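You operate a simulated robot arm through the tools that you are given. There is no shell and no other tool.

Carry out the task below with a simulated robot arm. There is one attempt and no reset: what you move stays moved.

JOB
Fit the green board in the fixture case and screw the lid down.
Fine: both screws tight with the orange driver, driver back in its holder; the other board stays in the tray.

Only the result counts: the job must be done as asked and must still hold three seconds after the hand-in. Knocking over, shifting, dropping, spilling or breaking anything else fails it. A push-on lid holds only when it is set on centred and level and pressed home; a screw cap is set on level and turned clockwise until tight.

ROBOT AND FRAMES
A 7-joint arm with a two-finger parallel gripper, fixed in place. Base frame: the origin is on the floor under the middle of its stand, x ahead of it, y to its left, z up; the work surface is at about z = 75. Lengths are in cm, angles in rad, forces in N, time in s.
It reaches about 147.9 cm from its shoulder. Its first joint turns from -2.897 to 2.897 rad. Payload 4.4 kg.
The tool frame sits at the grasp point between the pads (the TCP): z along the fingers, y along the line on which they close. The tips reach 2.3 cm beyond it. The gripper opens to 9.4 cm. The fingers are 3.8 cm wide and 1 cm thick; the gripper's body (5.4 by 9.6 cm) begins 3.9 cm behind the TCP.
Orientation is that of the tool frame in the base frame, as a unit quaternion [x, y, z, w]. With the fingers straight down and closing along the base's y, the tool's x points along the base's -x, its y along +y and its z along -z.

CONTROLS
- The arm moves only by the tool step_arm. Its argument "deltas" is text: rows parted by semicolons, each of 7 numbers parted by spaces: the shift along the base's x, y, z in units of 25 mm (1.0 is 25 mm), then the turn, a rotation vector about the base's x, y, z in units of 4 degrees (1.0 is 4 degrees), then the gripper command, from -1 (fully open) to 1 (shut), values between in proportion. In form: x y z ax ay az grip; .... A call has 1 to 20 rows; each row shifts and turns the commanded pose from where the row before left it. A call with a number of a shift or a turn outside -1 to 1 is refused whole. A row lasts 0.2 s, in which the tool goes at most 5 cm and 0.15 rad; a call with a longer step from one row to the next is refused whole, and so is a gripper value outside its range. A pose out of reach is approached as far as the arm can. The call stops where the force on the tool passes 40 N (or 10 N more than at its start, if that is more) or the arm is blocked; 0.2 s more then pass. Each finger travels about 7.2 cm/s and halts on what it meets, pressing with about 30 N; the grip force reading is that of the motor and also rises with nothing between the fingers. The clock runs only during rows and for 0.2 s after the last one: add rows that do not move to give the fingers time. The reply holds the time, the measured pose of the TCP, the force on the tool along the base axes, the opening and the grip force, in the units named above and with some noise, with the torque about the TCP (base axes, N m) and any sound that the robot's microphone picked up.
- Cameras (640 x 400 px; columns grow to the right, rows downward): "scene" is fixed at [21.88, 50, 149.52]; the picture's right is [-0.57, -0.82, 0.00], its down [-0.56, 0.38, -0.74] and it looks along [0.61, -0.42, -0.68] (base axes); focal length 320 px, centre (320, 200). "wrist" rides on the gripper at [8.6, 1.6, -7.4] in the tool frame; the picture's right is [-0.18, 0.98, 0.00], its down [-0.58, -0.11, -0.81] and it looks along [-0.79, -0.15, 0.59] (tool axes); focal length 243 px, centre (320, 200). There is no depth. A picture from a camera that has moved, and an enlarged one, comes with that camera's place and axes in the base frame and with its lens.
- capture(camera): a new picture of that camera. It takes no simulated time.
- inspect(camera, box): a new picture of the part [left, top, right, bottom] of that camera's present view, enlarged. It takes no simulated time.
- finish_job(): hands the job in; it is judged then, once.

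Nothing tells you positions but the pictures and the camera data. Unless the task says otherwise, let go and move clear before handing in.

The tools are called after "Emit:" as name(argument=value, ...) on one line, values as JSON. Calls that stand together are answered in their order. step_arm: Moves the arm, as the interface text tells. Its arguments: {"type":"object","properties":{"deltas":{"type":"string"}},"required":["deltas"]} The other tools are called the same way: capture (camera) takes a picture; inspect (camera, box) takes an enlarged picture of a part of a camera's view; finish_job () hands the job in.

At the start:

```text
t: 0.0
position: [64.91, -14.98, 101.27]
tcp_rot: [0.0, 1.0, 0.0, 0.0]
contact_force: [0.2, 0.3, -0.8]
wrist_torque: [-0.01, 0.02, 0.0]
finger_gap: 9.41
grasp_force: 0.1
```

scene: 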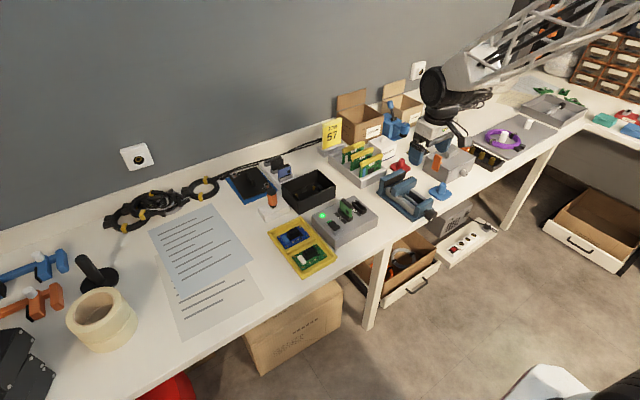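
wrist: 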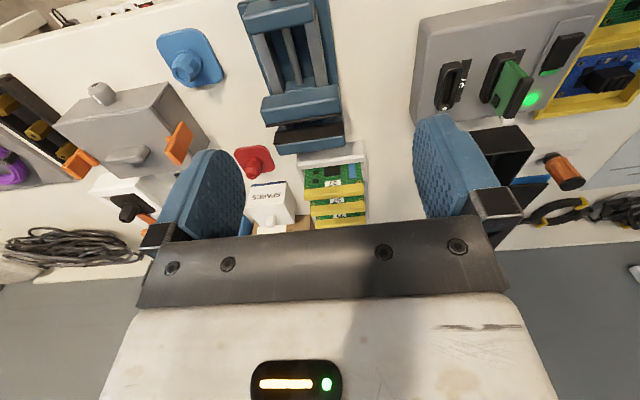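

I see a bench with a yellow tray holding a blue and a green board, a grey test fixture with a green LED, a black open case, an orange screwdriver in a holder and various other things. I'll take enlarged looks first.

Emit:
inspect(camera="scene", box=[220, 150, 400, 280])

Emit:
inspect(camera="scene", box=[320, 80, 480, 220])

Emit:
inspect(camera="wrist", box=[400, 0, 640, 200])

```text
3.08 times, centred on (310, 215) of scene
camera zoom: at [21.88, 50.0, 149.52], right [-0.57, -0.82, 0.0], down [-0.56, 0.38, -0.74], along [0.61, -0.42, -0.68], focal length 986 px, centre (351, 154)
```

zoom: 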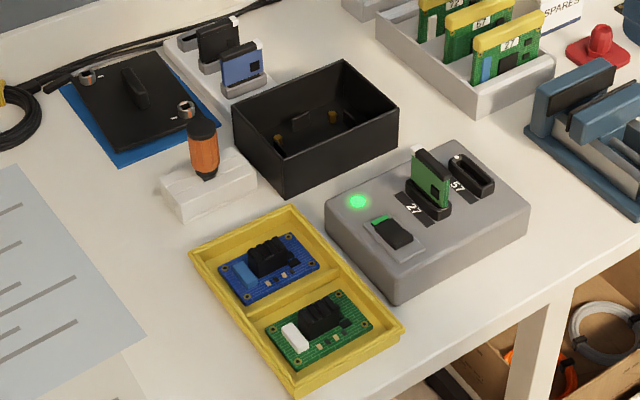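

```text
2.86 times, centred on (400, 150) of scene
camera zoom: at [21.88, 50.0, 149.52], right [-0.57, -0.82, 0.0], down [-0.56, 0.38, -0.74], along [0.61, -0.42, -0.68], focal length 916 px, centre (91, 343)
```

zoom: 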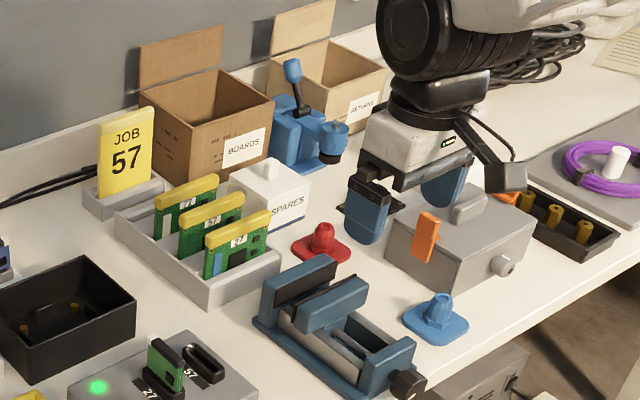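

```text
2.00 times, centred on (520, 100) of wrist
camera zoom: at [56.16, -13.36, 108.69], right [0.18, 0.98, 0.0], down [0.58, -0.11, 0.81], along [0.79, -0.15, -0.59], focal length 485 px, centre (-80, 400)
```

zoom: 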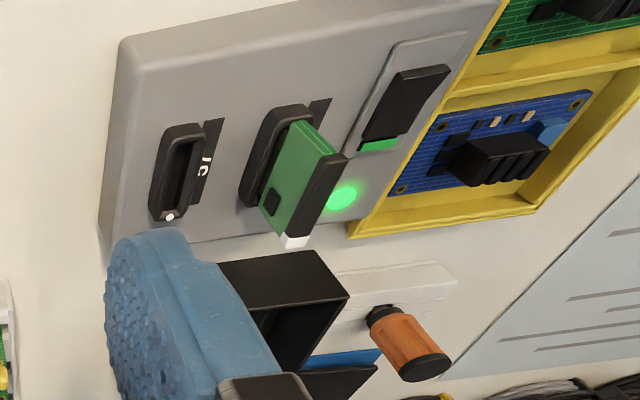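

The tray with the green and blue boards sits near (70–79, 20.6), the black case near (90, 7), its lid with two screws near (111, 19), and the driver near (91, 20). I'll move the gripper high over that area to look with the wrist camera.

Emit:
step_arm(deltas="0 1 0.4 0 0 0 -1;0 1 0.4 0 0 0 -1;0 1 0.4 0 0 0 -1;0 1 0.4 0 0 0 -1;0 1 0 0 0 0 -1;0 1 0 0 0 0 -1;0 1 0 0 0 0 -1;0 1 0 0 0 0 -1;0 1 0 0 0 0 -1;0 1 0 0 0 0 -1;0 1 0 0 0 0 -1;0 0 0 0 0 0 -1")

Emit:
capture(camera="wrist")

Emit:
capture(camera="scene")

```text
t: 2.6
position: [64.85, 12.53, 105.27]
tcp_rot: [-0.001, 1.0, 0.0, 0.0]
contact_force: [0.0, -0.1, -0.3]
wrist_torque: [-0.01, -0.02, -0.01]
finger_gap: 9.42
grasp_force: 0.1
```

```text
taken
camera wrist: at [56.14, 14.17, 112.68], right [0.18, 0.98, 0.0], down [0.58, -0.11, 0.81], along [0.79, -0.15, -0.59], focal length 243 px, centre (320, 200)
```

wrist: 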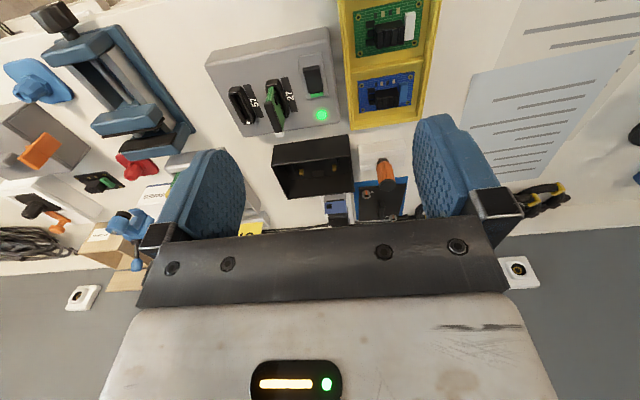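

```text
taken
```

scene: 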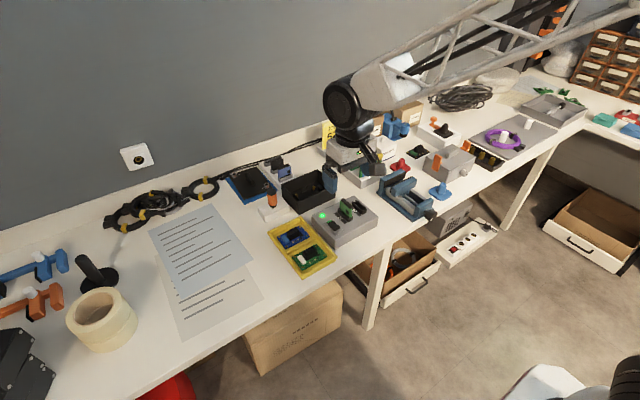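

The work area is now in the wrist view. I'll move forward to look down at the case, the driver and the lid.

Emit:
step_arm(deltas="1 0 0 0 0 0 -1;1 0 0 0 0 0 -1;1 0 0 0 0 0 -1;1 0 0 0 0 0 -1;1 0 0 0 0 0 -1;1 0 0 0 0 0 -1;0 0 0 0 0 0 -1")

Emit:
capture(camera="wrist")

Emit:
inspect(camera="wrist", box=[220, 0, 460, 150])

```text
t: 4.2
position: [79.92, 12.47, 105.2]
tcp_rot: [0.0, 1.0, -0.001, 0.0]
contact_force: [0.4, -0.1, 1.2]
wrist_torque: [0.01, 0.04, -0.01]
finger_gap: 9.41
grasp_force: 0.0
```

```text
taken
camera wrist: at [71.12, 14.17, 112.6], right [0.18, 0.98, 0.0], down [0.58, -0.11, 0.81], along [0.79, -0.15, -0.59], focal length 243 px, centre (320, 200)
```

wrist: 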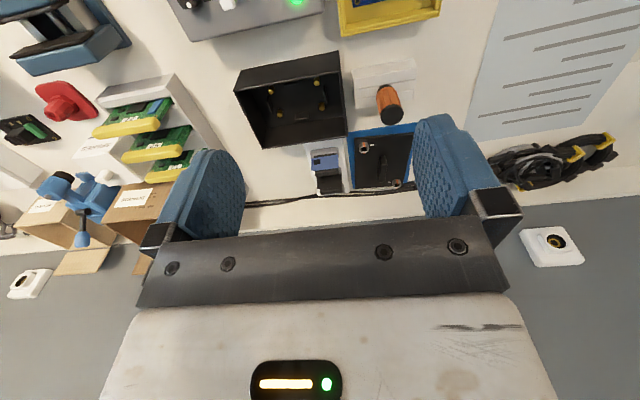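

```text
2.67 times, centred on (340, 75) of wrist
camera zoom: at [71.12, 14.17, 112.6], right [0.18, 0.98, 0.0], down [0.58, -0.11, 0.81], along [0.79, -0.15, -0.59], focal length 647 px, centre (267, 533)
```

zoom: 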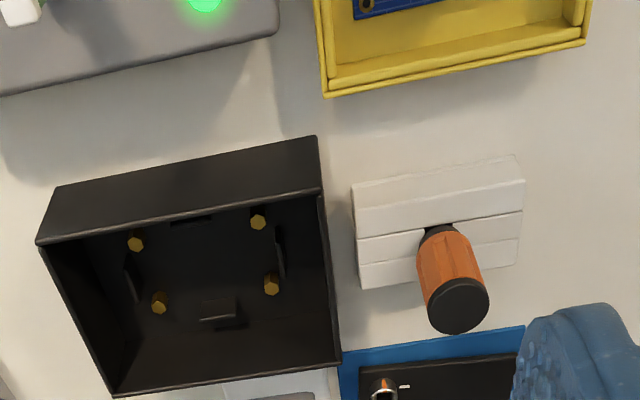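

The case has four brass standoffs and guide tabs inside. Next I'll move forward to see the lid and its screws.

Emit:
inspect(camera="wrist", box=[225, 40, 360, 155])

Emit:
step_arm(deltas="1 0.5 0 0 0 0 -1;1 0.5 0 0 0 0 -1;1 0.5 0 0 0 0 -1;1 0 0 0 0 0 -1;1 0 0 0 0 0 -1;0 0 0 0 0 0 -1")

Emit:
capture(camera="wrist")

Emit:
inspect(camera="wrist", box=[220, 0, 460, 150])

```text
3.48 times, centred on (292, 98) of wrist
camera zoom: at [71.12, 14.17, 112.6], right [0.18, 0.98, 0.0], down [0.58, -0.11, 0.81], along [0.79, -0.15, -0.59], focal length 844 px, centre (416, 556)
```

zoom: 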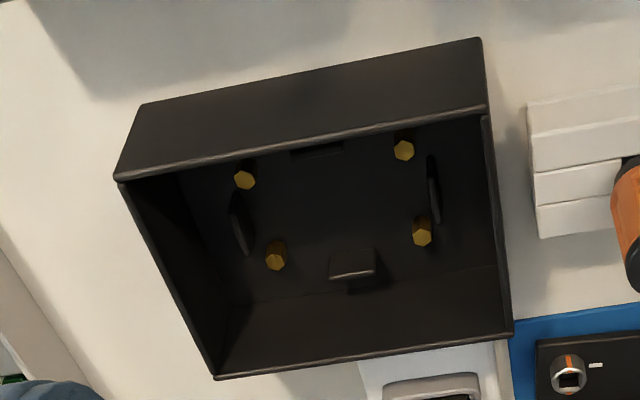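

```text
t: 5.6
position: [92.31, 16.31, 105.21]
tcp_rot: [0.0, 1.0, 0.0, -0.001]
contact_force: [0.7, -0.1, 0.2]
wrist_torque: [0.04, 0.02, 0.03]
finger_gap: 9.39
grasp_force: 0.1
```

```text
taken
camera wrist: at [83.7, 17.94, 112.67], right [0.18, 0.98, 0.0], down [0.58, -0.11, 0.81], along [0.79, -0.15, -0.59], focal length 243 px, centre (320, 200)
```

wrist: 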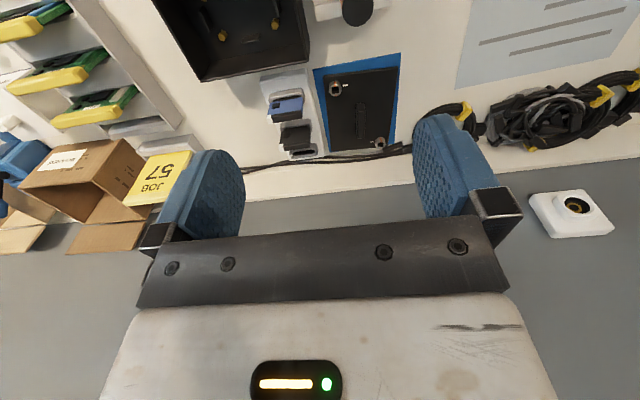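

```text
2.67 times, centred on (340, 75) of wrist
camera zoom: at [83.7, 17.94, 112.67], right [0.18, 0.98, 0.0], down [0.58, -0.11, 0.81], along [0.79, -0.15, -0.59], focal length 647 px, centre (267, 533)
```

zoom: 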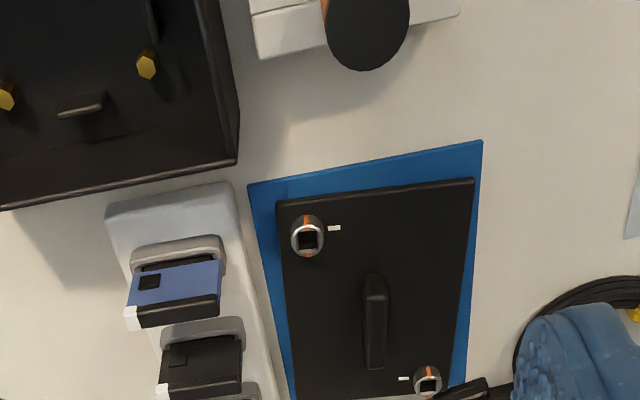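

The lid lies on a blue mat with two captive square-socket screws at opposite corners, each with an orange mark and a white mark beside it on the lid. It is long along x while the case is long along y, so it will need a 90° turn. Next I'll look at the boards in the tray close up.

Emit:
step_arm(deltas="-1 0.1 0 0 0 0 -1;-1 0.1 0 0 0 0 -1;-1 0.1 0 0 0 0 -1;-1 0.1 0 0 0 0 -1;-1 0.1 -0.5 0 0 0 -1;-1 0.1 -0.8 0 0 0 -1;-1 0.1 -0.8 0 0 0 -1;-1 0.1 -0.8 0 0 0 -1;-1 0.1 -0.8 0 0 0 -1;-1 0.1 -0.8 0 0 0 -1;0 0 -0.8 0 0 0 -1;0 0 -0.4 0 0 0 -1")

Emit:
capture(camera="wrist")

Emit:
inspect(camera="wrist", box=[240, 0, 440, 125])

```text
t: 8.2
position: [67.25, 18.71, 90.96]
tcp_rot: [0.0, 1.0, 0.0, 0.0]
contact_force: [-0.1, 0.1, 0.6]
wrist_torque: [-0.05, -0.03, 0.01]
finger_gap: 9.41
grasp_force: 0.1
```

```text
taken
camera wrist: at [58.59, 20.42, 98.4], right [0.18, 0.98, 0.0], down [0.58, -0.11, 0.81], along [0.79, -0.15, -0.59], focal length 243 px, centre (320, 200)
```

wrist: 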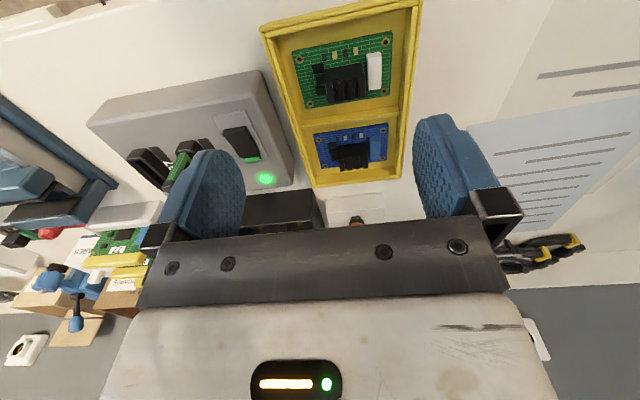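

```text
3.20 times, centred on (340, 62) of wrist
camera zoom: at [58.59, 20.42, 98.4], right [0.18, 0.98, 0.0], down [0.58, -0.11, 0.81], along [0.79, -0.15, -0.59], focal length 776 px, centre (256, 640)
```

zoom: 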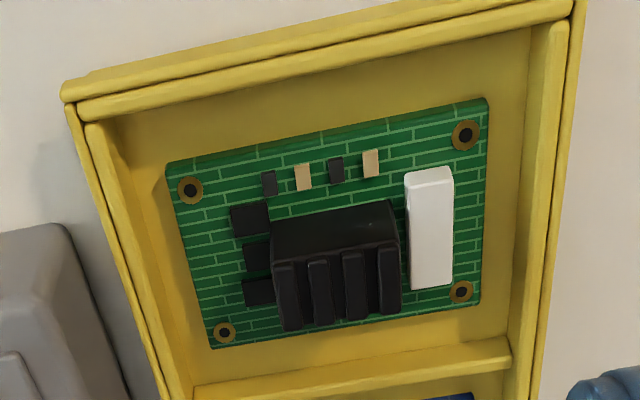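

The green board lies centred near (69.9, 20.5) with a heat-sink block I can grip. I'll zoom the scene camera in on the board, case, lid and driver for heights and keying.

Emit:
inspect(camera="scene", box=[285, 225, 335, 270])

Emit:
inspect(camera="scene", box=[280, 165, 340, 215])

Emit:
inspect(camera="scene", box=[220, 155, 290, 215])

Emit:
inspect(camera="scene", box=[250, 175, 300, 225])

```text
8.89 times, centred on (310, 248) of scene
camera zoom: at [21.88, 50.0, 149.52], right [-0.57, -0.82, 0.0], down [-0.56, 0.38, -0.74], along [0.61, -0.42, -0.68], focal length 2848 px, centre (409, -222)
```

zoom: 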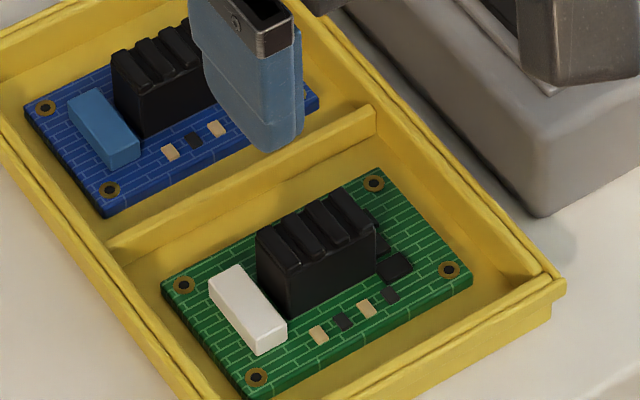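

```text
8.00 times, centred on (310, 190) of scene
camera zoom: at [21.88, 50.0, 149.52], right [-0.57, -0.82, 0.0], down [-0.56, 0.38, -0.74], along [0.61, -0.42, -0.68], focal length 2564 px, centre (400, 280)
```

zoom: 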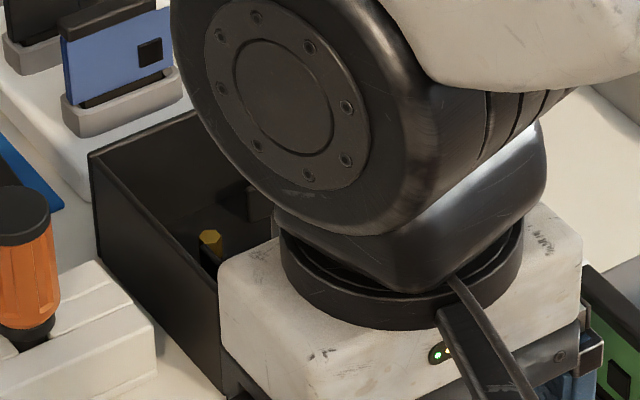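

```text
6.67 times, centred on (255, 185) of scene
camera zoom: at [21.88, 50.0, 149.52], right [-0.57, -0.82, 0.0], down [-0.56, 0.38, -0.74], along [0.61, -0.42, -0.68], focal length 2136 px, centre (753, 300)
```

zoom: 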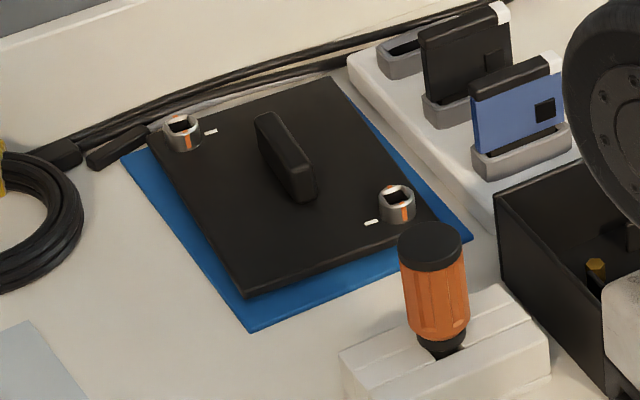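

```text
8.00 times, centred on (275, 200) of scene
camera zoom: at [21.88, 50.0, 149.52], right [-0.57, -0.82, 0.0], down [-0.56, 0.38, -0.74], along [0.61, -0.42, -0.68], focal length 2564 px, centre (680, 200)
```

zoom: 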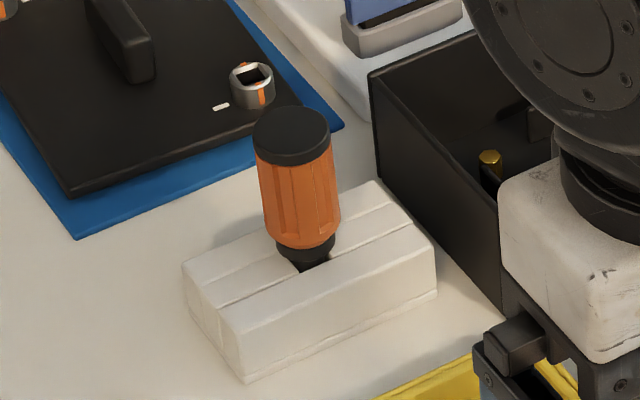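

The scene zooms give sharp detail: the white connector is lower than the heat sink, and the driver stands in a slotted white block. I'll move above the case for a close look at its standoffs, guides and any keying.

Emit:
step_arm(deltas="0 0 1 0 0 0 -1;0 0 1 0 0 0 -1;0.5 -0.5 0.8 0 0 0 -1;1 -0.6 0 0 0 0 -1;1 -0.6 0 0 0 0 -1;1 -0.6 0 0 0 0 -1;1 -0.6 0 0 0 0 -1;1 -0.6 0 0 0 0 -1;1 -0.6 0 0 0 0 -1;1 -0.6 0 0 0 0 -1;0.6 -0.3 0 0 0 0 -1;0 0 0 0 0 0 -1")

Emit:
inspect(camera="wrist", box=[220, 0, 440, 140])

Emit:
capture(camera="scene")

```text
t: 10.8
position: [87.54, 6.27, 98.0]
tcp_rot: [-0.001, 1.0, 0.0, -0.001]
contact_force: [-0.7, 0.2, -0.3]
wrist_torque: [-0.02, 0.02, 0.01]
finger_gap: 9.39
grasp_force: 0.1
```

```text
2.86 times, centred on (330, 70) of wrist
camera zoom: at [78.93, 7.88, 105.42], right [0.18, 0.98, 0.0], down [0.58, -0.11, 0.81], along [0.79, -0.15, -0.59], focal length 693 px, centre (291, 571)
```

zoom: 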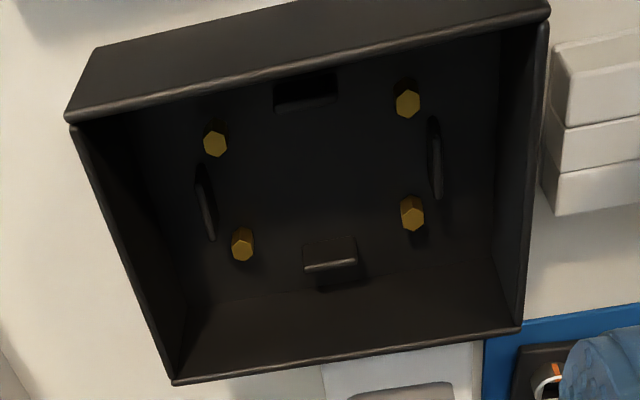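

```text
taken
```

scene: 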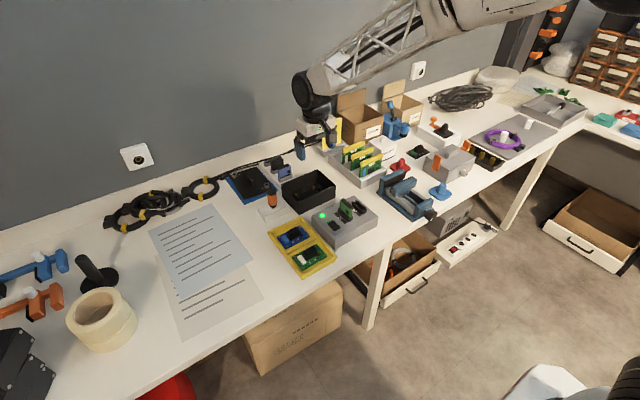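

The scene view of the case is clear now. I'll zoom into it from both cameras.

Emit:
inspect(camera="scene", box=[278, 160, 342, 220])

Emit:
inspect(camera="wrist", box=[275, 20, 395, 110])

Emit:
inspect(camera="scene", box=[220, 160, 280, 210])

```text
6.67 times, centred on (310, 190) of scene
camera zoom: at [21.88, 50.0, 149.52], right [-0.57, -0.82, 0.0], down [-0.56, 0.38, -0.74], along [0.61, -0.42, -0.68], focal length 2136 px, centre (387, 267)
```

zoom: 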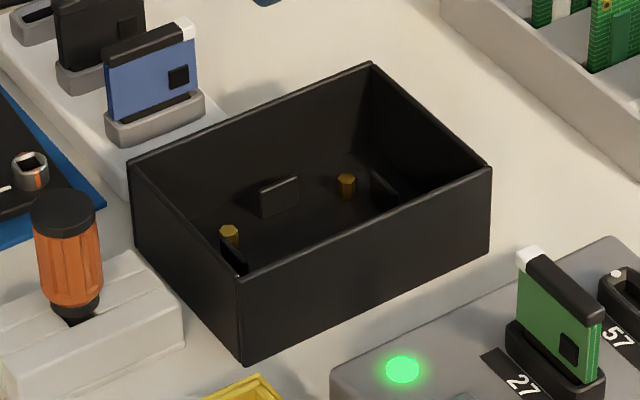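

```text
4.44 times, centred on (335, 65) of wrist
camera zoom: at [78.93, 7.88, 105.42], right [0.18, 0.98, 0.0], down [0.58, -0.11, 0.81], along [0.79, -0.15, -0.59], focal length 1078 px, centre (253, 800)
```

zoom: 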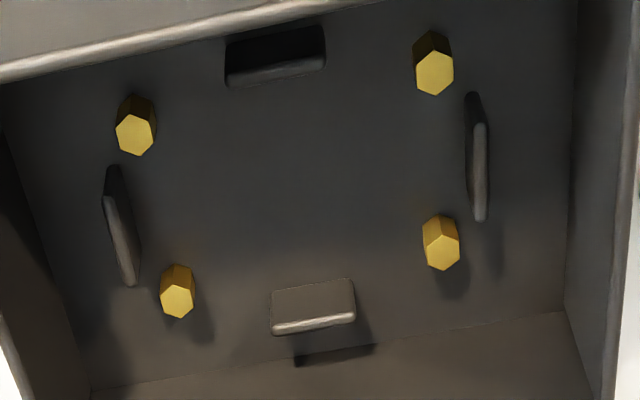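

```text
8.00 times, centred on (250, 185) of scene
camera zoom: at [21.88, 50.0, 149.52], right [-0.57, -0.82, 0.0], down [-0.56, 0.38, -0.74], along [0.61, -0.42, -0.68], focal length 2564 px, centre (880, 320)
```

zoom: 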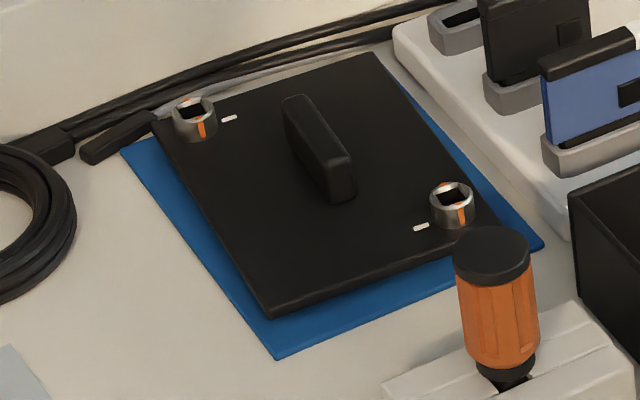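

The case is axis-aligned with four standoffs centred near (91.9, 6.55) inside four guide tabs. I'll zoom tighter on the board to fix the heat-sink and connector heights before gripping.

Emit:
inspect(camera="scene", box=[294, 242, 326, 262])

Emit:
inspect(camera="scene", box=[295, 170, 335, 205])

Emit:
inspect(camera="scene", box=[262, 190, 292, 220])

```text
16.00 times, centred on (310, 252) of scene
camera zoom: at [21.88, 50.0, 149.52], right [-0.57, -0.82, 0.0], down [-0.56, 0.38, -0.74], along [0.61, -0.42, -0.68], focal length 5127 px, centre (480, -632)
```

zoom: 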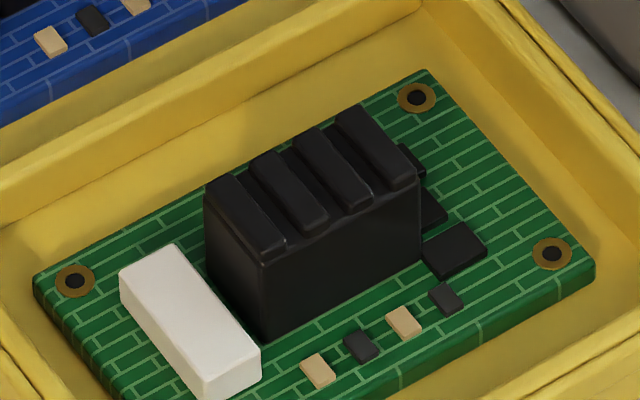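

```text
11.43 times, centred on (315, 188) of scene
camera zoom: at [21.88, 50.0, 149.52], right [-0.57, -0.82, 0.0], down [-0.56, 0.38, -0.74], along [0.61, -0.42, -0.68], focal length 3662 px, centre (377, 343)
```

zoom: 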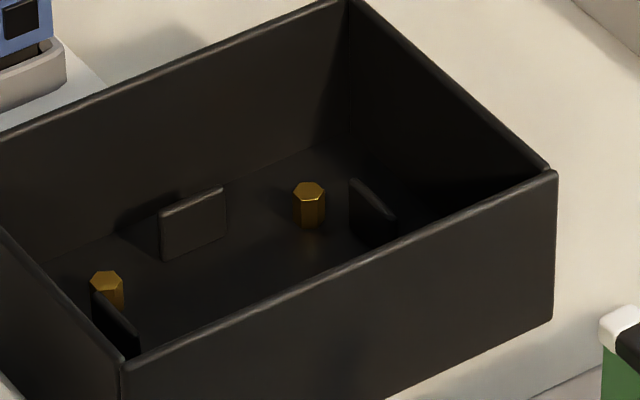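

```text
13.33 times, centred on (277, 205) of scene
camera zoom: at [21.88, 50.0, 149.52], right [-0.57, -0.82, 0.0], down [-0.56, 0.38, -0.74], along [0.61, -0.42, -0.68], focal length 4273 px, centre (893, 133)
```

zoom: 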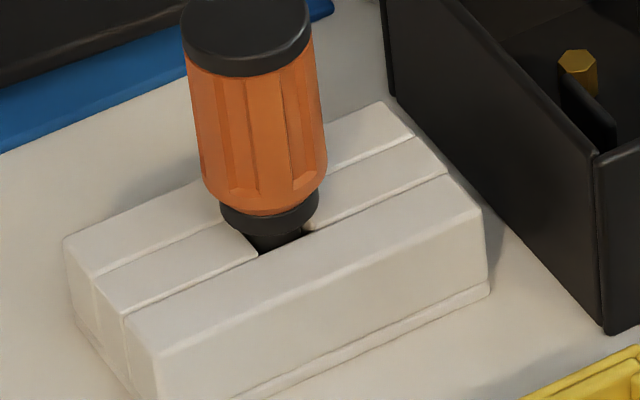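

The heat-sink block measures about 2.0 × 3.3 cm, spans z≈76.3–78.5 and is centred at (70.0, 20.55); the white connector beside it tops out near z=76.9. I'll hover over it with the fingers partly open.

Emit:
step_arm(deltas="-1 0.816 0 0 0 0 -1;-1 0.816 0 0 0 0 -1;-1 0.816 0 0 0 0 -1;-1 0.816 0 0 0 0 -0.5;-1 0.816 0 0 0 0 -0.17;-1 0.816 0 0 0 0 -0.17;-1 0.816 0 0 0 0 -0.17;0 0 -1 0 0 0 -0.17;0 0 -1 0 0 0 -0.17;0 0 -1 0 0 0 -0.17;0 0 -1 0 0 0 -0.17;0 0 -1 0 0 0 -0.17;0 0 0 0 0 0 -0.17")

Emit:
capture(camera="wrist")

Emit:
inspect(camera="scene", box=[280, 220, 340, 270])

```text
t: 13.6
position: [70.0, 20.5, 85.52]
tcp_rot: [0.0, 1.0, 0.0, 0.0]
contact_force: [-0.2, -0.1, 0.0]
wrist_torque: [0.0, 0.0, -0.02]
finger_gap: 5.51
grasp_force: 0.1
```

```text
taken
camera wrist: at [61.37, 22.15, 92.91], right [0.18, 0.98, 0.0], down [0.58, -0.11, 0.81], along [0.79, -0.15, -0.59], focal length 243 px, centre (320, 200)
```

wrist: 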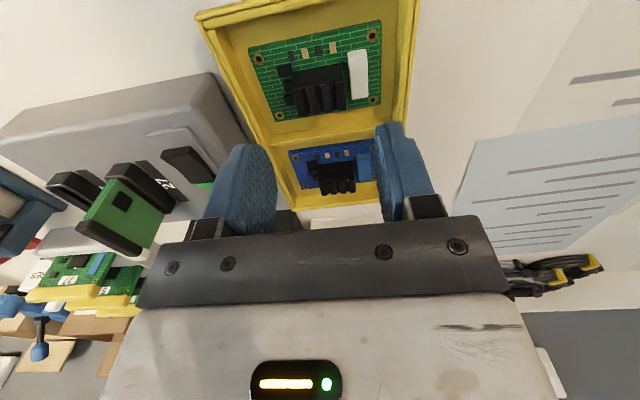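

```text
8.00 times, centred on (310, 245) of scene
camera zoom: at [21.88, 50.0, 149.52], right [-0.57, -0.82, 0.0], down [-0.56, 0.38, -0.74], along [0.61, -0.42, -0.68], focal length 2564 px, centre (400, -160)
```

zoom: 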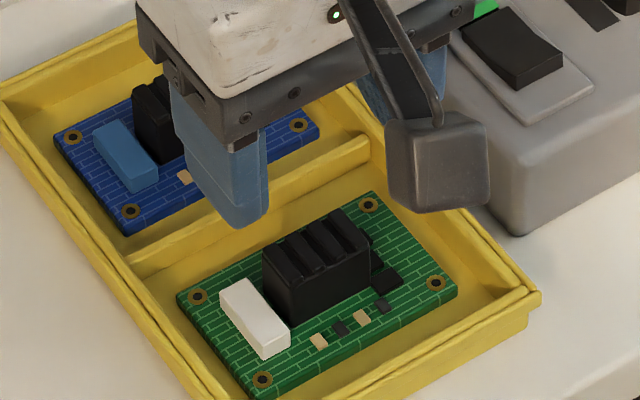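

The hover looks right, with the fingers on either side of the heat sink. I'll check the alignment once more with a zoom before descending.

Emit:
inspect(camera="wrist", box=[230, 10, 400, 130])

```text
3.33 times, centred on (315, 70) of wrist
camera zoom: at [61.37, 22.15, 92.91], right [0.18, 0.98, 0.0], down [0.58, -0.11, 0.81], along [0.79, -0.15, -0.59], focal length 809 px, centre (337, 633)
```

zoom: 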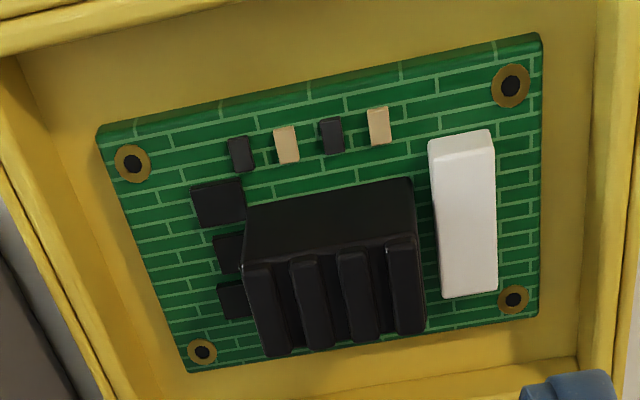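

Holes measured from two views agree: the board is at (69.9, 20.52) with its top at z=76.3. I'll descend and grip the heat sink.

Emit:
step_arm(deltas="0 0.02 -1 0 0 0 -0.17;0 0 -0.8 0 0 0 -0.17;0 0 -0.54 0 0 0 -0.17;0 0 0 0 0 0 -0.17;0 0 0 0 0 0 0.1;0 0 0 0 0 0 0.4;0 0 0 0 0 0 0.4;0 0 0 0 0 0 0.4;0 0 0 0 0 0 0.4")

Emit:
capture(camera="wrist")

Emit:
inspect(camera="scene", box=[280, 220, 340, 270])

```text
t: 15.6
position: [70.08, 20.49, 79.57]
tcp_rot: [0.0, 1.0, 0.0, 0.0]
contact_force: [0.1, -0.7, -0.5]
wrist_torque: [-0.01, 0.01, -0.02]
finger_gap: 3.3
grasp_force: 30.2
```

```text
taken
camera wrist: at [61.38, 22.2, 87.05], right [0.18, 0.98, 0.0], down [0.58, -0.11, 0.81], along [0.79, -0.15, -0.59], focal length 243 px, centre (320, 200)
```

wrist: 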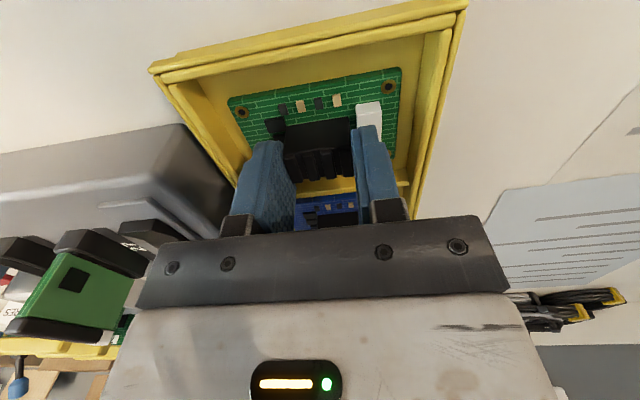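

```text
8.00 times, centred on (310, 245) of scene
camera zoom: at [21.88, 50.0, 149.52], right [-0.57, -0.82, 0.0], down [-0.56, 0.38, -0.74], along [0.61, -0.42, -0.68], focal length 2564 px, centre (400, -160)
```

zoom: 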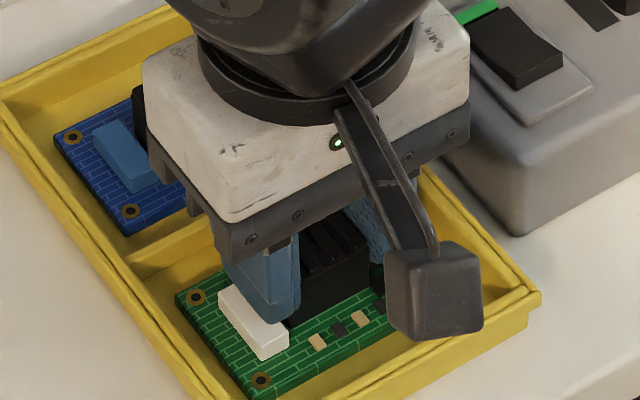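

The heat sink is gripped (gap 3.3, force 30 N). I'll lift straight up and check the board is held level.

Emit:
step_arm(deltas="0 0 0.3 0 0 0 0.4;0 0 0.5 0 0 0 0.4;0 0 0.8 0 0 0 0.4;0 0 0.8 0 0 0 0.4;0 0 0.8 0 0 0 0.4;0 0 0.8 0 0 0 0.4;0 0 0.6 0 0 0 0.4;0 0 0 0 0 0 0.4")

Emit:
capture(camera="wrist")

Emit:
inspect(camera="wrist", box=[210, 40, 430, 180])

Emit:
inspect(camera="scene", box=[280, 200, 350, 260])

```text
t: 17.4
position: [70.02, 20.6, 91.23]
tcp_rot: [0.0, 1.0, -0.001, 0.0]
contact_force: [0.5, -0.2, -0.6]
wrist_torque: [0.02, 0.02, 0.02]
finger_gap: 3.31
grasp_force: 29.1
```

```text
taken
camera wrist: at [61.39, 22.24, 98.66], right [0.18, 0.98, 0.0], down [0.58, -0.11, 0.81], along [0.79, -0.15, -0.59], focal length 243 px, centre (320, 200)
```

wrist: 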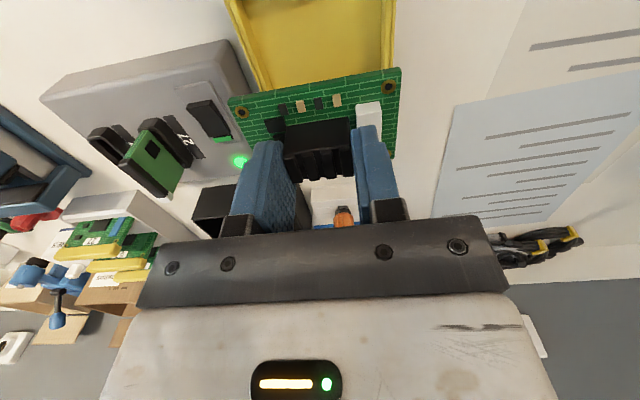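

```text
2.86 times, centred on (320, 110) of wrist
camera zoom: at [61.39, 22.24, 98.66], right [0.18, 0.98, 0.0], down [0.58, -0.11, 0.81], along [0.79, -0.15, -0.59], focal length 693 px, centre (320, 457)
```

zoom: 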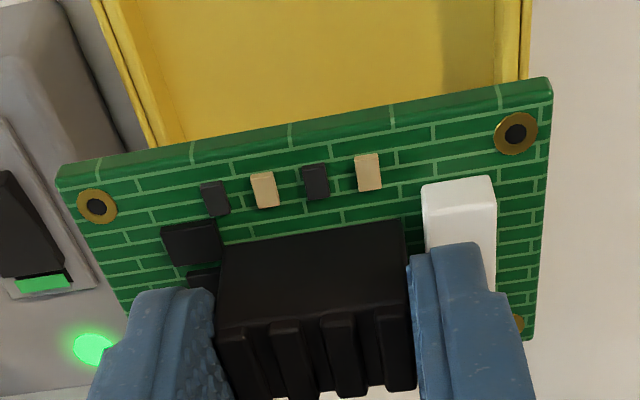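

```text
6.67 times, centred on (315, 230) of scene
camera zoom: at [21.88, 50.0, 149.52], right [-0.57, -0.82, 0.0], down [-0.56, 0.38, -0.74], along [0.61, -0.42, -0.68], focal length 2136 px, centre (353, 0)
```

zoom: 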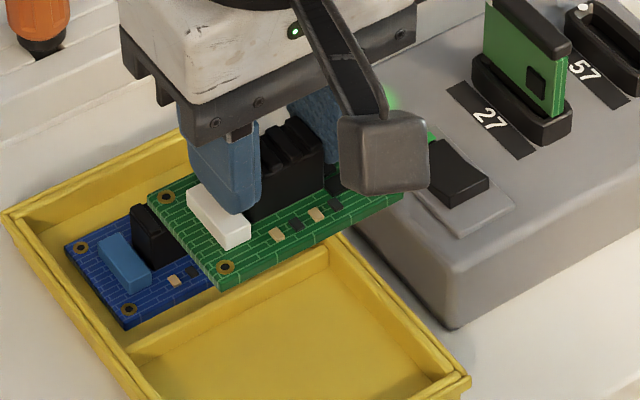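

The board is held level, its centre about 0.1 cm behind the TCP. I'll carry it over to above the case at (92.05, 6.55), staying well above the driver and cards.

Emit:
step_arm(deltas="0 0 0.8 0 0 0 0.4;0 0 0.8 0 0 0 0.4;0.9 -0.57 0 0 0 0 0.4;0.9 -0.57 0 0 0 0 0.4;0.9 -0.57 0 0 0 0 0.4;0.9 -0.57 0 0 0 0 0.4;0.9 -0.57 0 0 0 0 0.4;0.9 -0.57 0 0 0 0 0.4;0.9 -0.57 0 0 0 0 0.4;0.9 -0.57 0 0 0 0 0.4;0.9 -0.57 0 0 0 0 0.4;0.7 -0.47 0 0 0 0 0.4;0 0 0 0 0 0 0.4;0 0 0 0 0 0 0.4")

Emit:
capture(camera="wrist")

Emit:
inspect(camera="scene", box=[270, 130, 360, 210])

```text
t: 20.4
position: [92.03, 6.51, 95.1]
tcp_rot: [0.0, 1.0, 0.0, -0.001]
contact_force: [-0.3, 0.4, -1.1]
wrist_torque: [-0.01, 0.01, -0.04]
finger_gap: 3.32
grasp_force: 29.8
```

```text
taken
camera wrist: at [83.37, 8.19, 102.58], right [0.18, 0.98, 0.0], down [0.58, -0.11, 0.81], along [0.79, -0.15, -0.59], focal length 243 px, centre (320, 200)
```

wrist: 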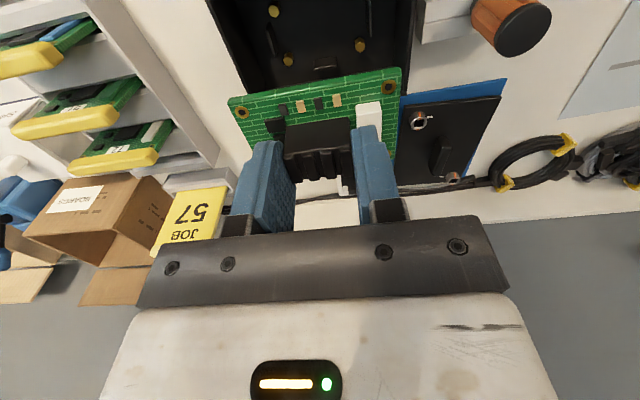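

```text
5.00 times, centred on (315, 170) of scene
camera zoom: at [21.88, 50.0, 149.52], right [-0.57, -0.82, 0.0], down [-0.56, 0.38, -0.74], along [0.61, -0.42, -0.68], focal length 1602 px, centre (345, 350)
```

zoom: 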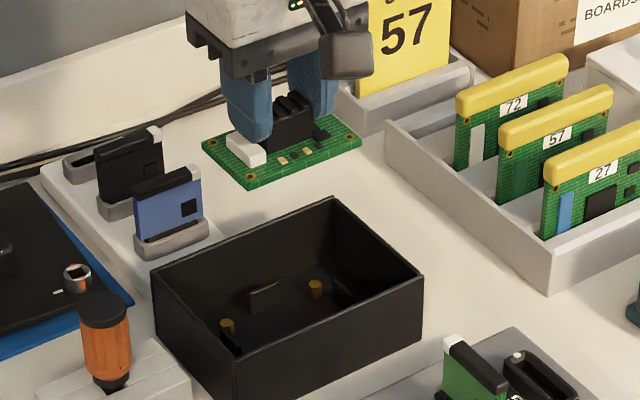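

The board hovers over the case. I'll verify the standoff positions against the board from here before lowering.

Emit:
inspect(camera="wrist", box=[220, 0, 420, 125])

```text
3.20 times, centred on (320, 62) of wrist
camera zoom: at [83.37, 8.19, 102.58], right [0.18, 0.98, 0.0], down [0.58, -0.11, 0.81], along [0.79, -0.15, -0.59], focal length 776 px, centre (320, 640)
```

zoom: 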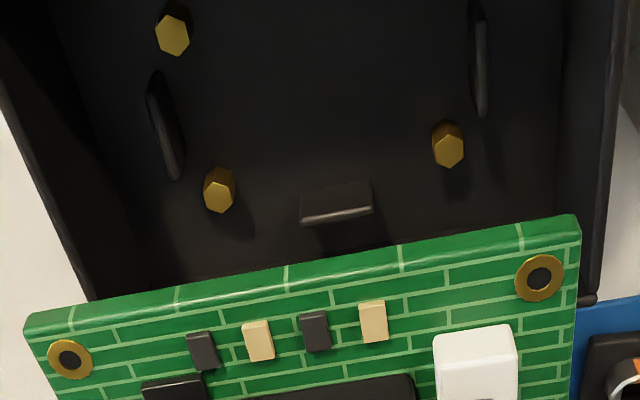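

The offset between board and standoffs is under 1 mm. I'll correct that and lower toward the case, slowing near the seat.

Emit:
step_arm(deltas="0.03 -0.024 -0.8 0 0 0 0.4;0 0 -0.9 0 0 0 0.4;0 0 -0.9 0 0 0 0.4;0 0 -0.9 0 0 0 0.4;0 0 -0.8 0 0 0 0.4;0 0 -0.6 0 0 0 0.4;0 0 -0.3 0 0 0 0.4;0 0 0 0 0 0 0.4")

Emit:
inspect(camera="wrist", box=[200, 20, 440, 170])

Emit:
inspect(camera="scene", box=[275, 155, 345, 215])

```text
t: 22.2
position: [92.12, 6.51, 82.11]
tcp_rot: [0.0, 1.0, -0.001, 0.001]
contact_force: [0.6, 0.0, -1.2]
wrist_torque: [0.0, 0.0, -0.01]
finger_gap: 3.32
grasp_force: 29.8
```

```text
2.67 times, centred on (320, 95) of wrist
camera zoom: at [83.47, 8.2, 89.61], right [0.18, 0.98, 0.0], down [0.58, -0.11, 0.81], along [0.79, -0.15, -0.59], focal length 647 px, centre (320, 480)
```

zoom: 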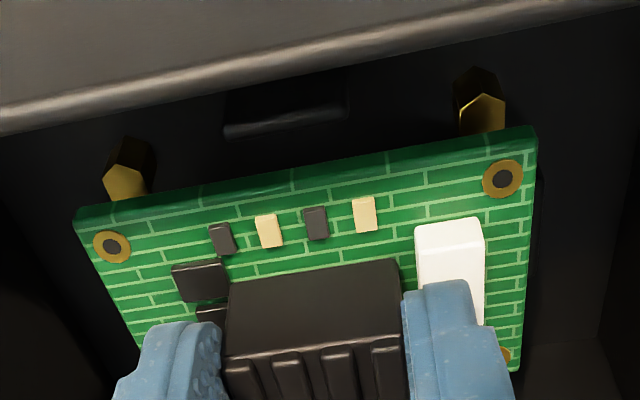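

```text
6.67 times, centred on (310, 185) of scene
camera zoom: at [21.88, 50.0, 149.52], right [-0.57, -0.82, 0.0], down [-0.56, 0.38, -0.74], along [0.61, -0.42, -0.68], focal length 2136 px, centre (387, 300)
```

zoom: 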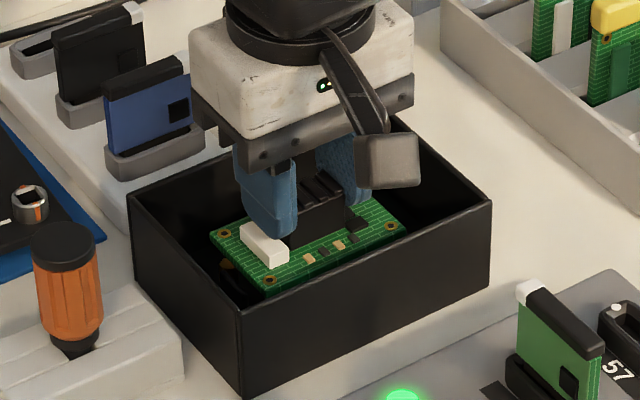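

The board is inside the case, just above the tabs and well aligned. I'll lower slowly until it rests on the standoffs.

Emit:
step_arm(deltas="0 0 -0.2 0 0 0 0.4;0 0 -0.15 0 0 0 0.4;0 0 -0.1 0 0 0 0.4;0 0 0 0 0 0 0.4")

```text
t: 23.2
position: [92.1, 6.54, 81.0]
tcp_rot: [0.0, 1.0, 0.0, 0.0]
contact_force: [0.3, 0.3, -0.6]
wrist_torque: [0.05, 0.02, -0.02]
finger_gap: 3.3
grasp_force: 29.9
```

Emit:
step_arm(deltas="0 0 -0.08 0 0 0 0.4;0 0 -0.08 0 0 0 0.4;0 0 0 0 0 0 0.4")

Emit:
inspect(camera="wrist", box=[200, 20, 440, 170])

Emit:
inspect(camera="scene", box=[290, 165, 335, 205])

```text
t: 24.0
position: [92.24, 6.5, 80.72]
tcp_rot: [0.0, 1.0, 0.001, 0.0]
contact_force: [-5.4, 2.2, 22.9]
wrist_torque: [0.04, 0.2, 0.0]
finger_gap: 3.32
grasp_force: 30.0
```

```text
2.67 times, centred on (320, 95) of wrist
camera zoom: at [83.51, 8.2, 88.2], right [0.18, 0.98, 0.0], down [0.58, -0.11, 0.81], along [0.79, -0.15, -0.59], focal length 647 px, centre (320, 480)
```

zoom: 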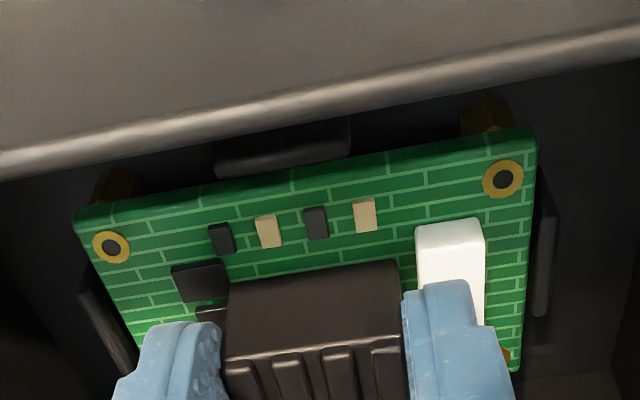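

```text
10.00 times, centred on (312, 185) of scene
camera zoom: at [21.88, 50.0, 149.52], right [-0.57, -0.82, 0.0], down [-0.56, 0.38, -0.74], along [0.61, -0.42, -0.68], focal length 3204 px, centre (395, 350)
```

zoom: 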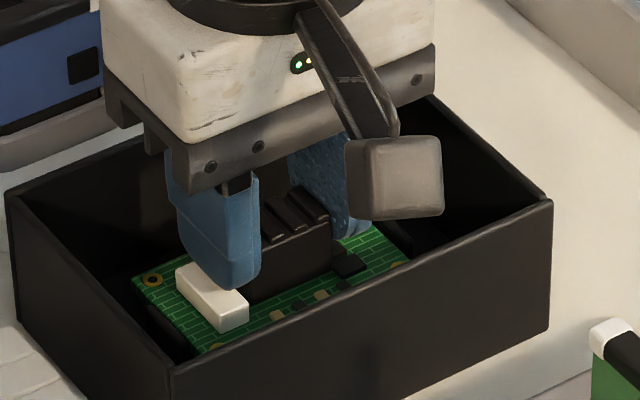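

Contact is felt at z=80.72 with the reaction centred under the board, so it rests evenly on the standoffs. I'll relieve the force, open the fingers and back off upward.

Emit:
step_arm(deltas="0 0 0.04 0 0 0 0.4;0 0 0 0 0 0 0.2;0 0 0 0 0 0 -0.06;0 0 0 0 0 0 -0.06;0 0 0 0 0 0 -0.06")

Emit:
inspect(camera="wrist", box=[200, 20, 440, 170])

```text
t: 25.2
position: [92.04, 6.61, 80.71]
tcp_rot: [0.0, 1.0, 0.0, 0.0]
contact_force: [-0.6, -0.3, 0.3]
wrist_torque: [0.01, -0.02, -0.01]
finger_gap: 4.99
grasp_force: 0.1
```

```text
2.67 times, centred on (320, 95) of wrist
camera zoom: at [83.46, 8.21, 88.15], right [0.18, 0.98, 0.0], down [0.58, -0.11, 0.81], along [0.79, -0.15, -0.59], focal length 647 px, centre (320, 480)
```

zoom: 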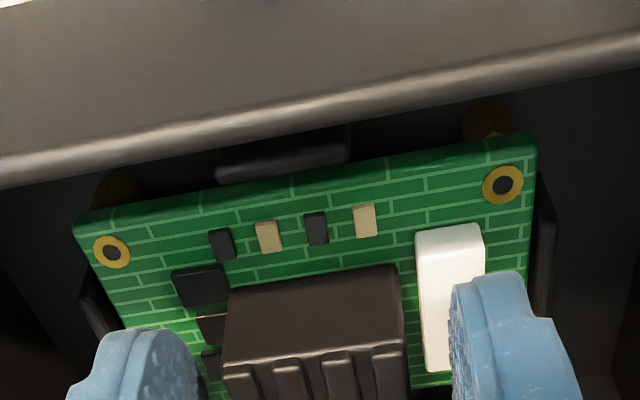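

Released cleanly. I'll rise straight up and check how the board sits between the tabs.

Emit:
step_arm(deltas="0 0 0.3 0 0 0 -0.06;0 0 0.6 0 0 0 -0.06;0 0 1 0 0 0 -0.06;-0.3 0 1 0 0 0 -0.06;-0.3 0 1 0 0 0 -0.06;-0.4 0 1 0 0 0 -0.06;-0.5 0 1 0 0 0 -0.06;-0.5 0 1 0 0 0 -0.06;0 0 0 0 0 0 -0.06")

Emit:
inspect(camera="wrist", box=[240, 0, 420, 112])

Emit:
inspect(camera="scene", box=[290, 165, 335, 205])

```text
t: 27.2
position: [87.09, 6.65, 98.15]
tcp_rot: [0.0, 1.0, 0.0, 0.0]
contact_force: [-0.8, 0.3, 0.6]
wrist_torque: [0.02, -0.02, 0.01]
finger_gap: 4.97
grasp_force: 0.0
```

```text
3.56 times, centred on (330, 56) of wrist
camera zoom: at [78.48, 8.25, 105.46], right [0.18, 0.98, 0.0], down [0.58, -0.11, 0.81], along [0.79, -0.15, -0.59], focal length 863 px, centre (284, 712)
```

zoom: 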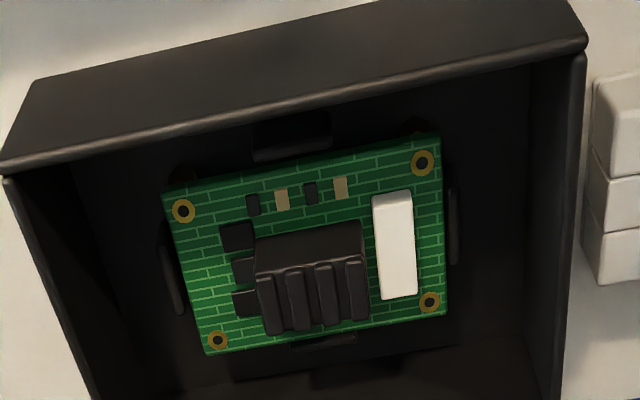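

```text
10.00 times, centred on (312, 185) of scene
camera zoom: at [21.88, 50.0, 149.52], right [-0.57, -0.82, 0.0], down [-0.56, 0.38, -0.74], along [0.61, -0.42, -0.68], focal length 3204 px, centre (395, 350)
```

zoom: 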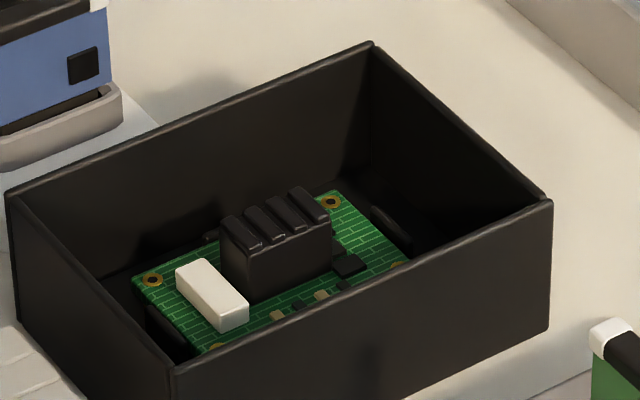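

The board sits within all four guide tabs. I'll zoom in once more to be sure it is down on the standoffs and level.

Emit:
inspect(camera="wrist", box=[280, 20, 380, 110])

Emit:
inspect(camera="scene", box=[296, 180, 326, 202])

```text
4.44 times, centred on (330, 65) of wrist
camera zoom: at [78.48, 8.25, 105.46], right [0.18, 0.98, 0.0], down [0.58, -0.11, 0.81], along [0.79, -0.15, -0.59], focal length 1078 px, centre (276, 800)
```

zoom: 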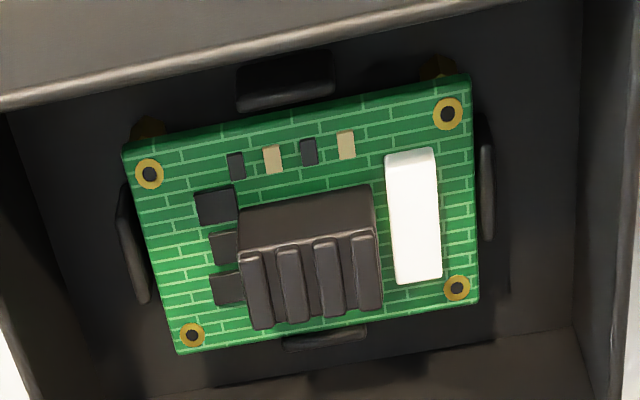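

```text
16.00 times, centred on (311, 191) of scene
camera zoom: at [21.88, 50.0, 149.52], right [-0.57, -0.82, 0.0], down [-0.56, 0.38, -0.74], along [0.61, -0.42, -0.68], focal length 5127 px, centre (464, 344)
```

zoom: 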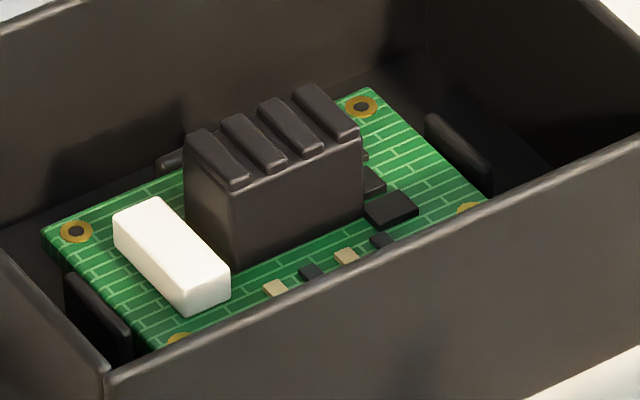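

The board is seated level inside the tabs, below the rim. Next is the lid; I'll move to a view above it.

Emit:
step_arm(deltas="0.8 0.6 0 0 0 0 -0.3;0.8 0.6 0 0 0 0 -0.3;0.8 0.6 0 0 0 0 -0.3;0.8 0.6 0 0 0 0 -0.3;0.8 0.6 0 0 0 0 -0.3;0.8 0.6 0 0 0 0 -0.3;0.8 0.6 0 0 0 0 -0.3;0.8 0.6 0 0 0 0 -0.3;0 0 0 0 0 0 -0.3")

Emit:
inspect(camera="wrist", box=[230, 0, 430, 150])

Emit:
capture(camera="scene")

```text
t: 29.2
position: [103.16, 18.41, 97.95]
tcp_rot: [0.0, 1.0, 0.001, 0.0]
contact_force: [-0.3, -0.3, 0.3]
wrist_torque: [-0.03, 0.0, -0.01]
finger_gap: 6.11
grasp_force: 0.1
```

```text
2.67 times, centred on (330, 75) of wrist
camera zoom: at [94.5, 20.17, 105.44], right [0.18, 0.98, 0.0], down [0.58, -0.11, 0.81], along [0.79, -0.15, -0.59], focal length 647 px, centre (293, 533)
```

zoom: 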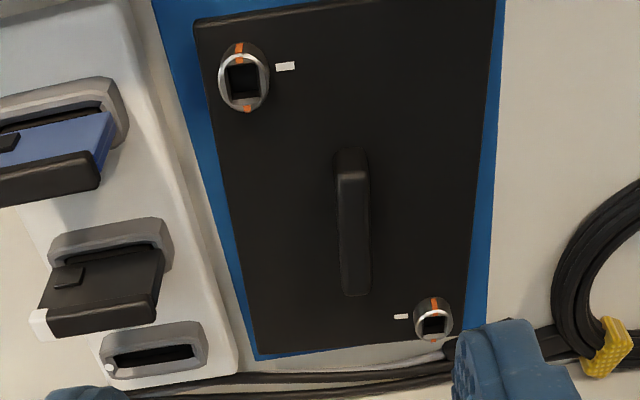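

```text
taken
```

scene: 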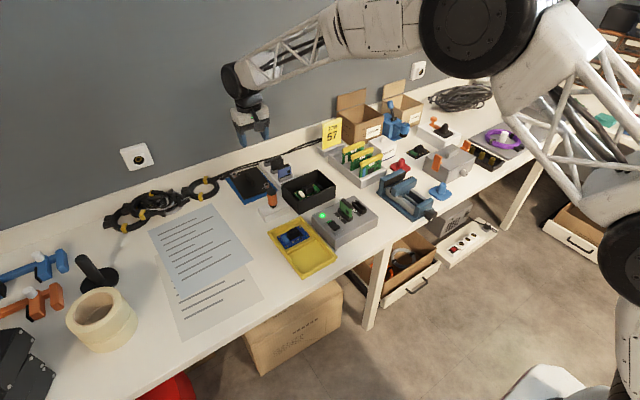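

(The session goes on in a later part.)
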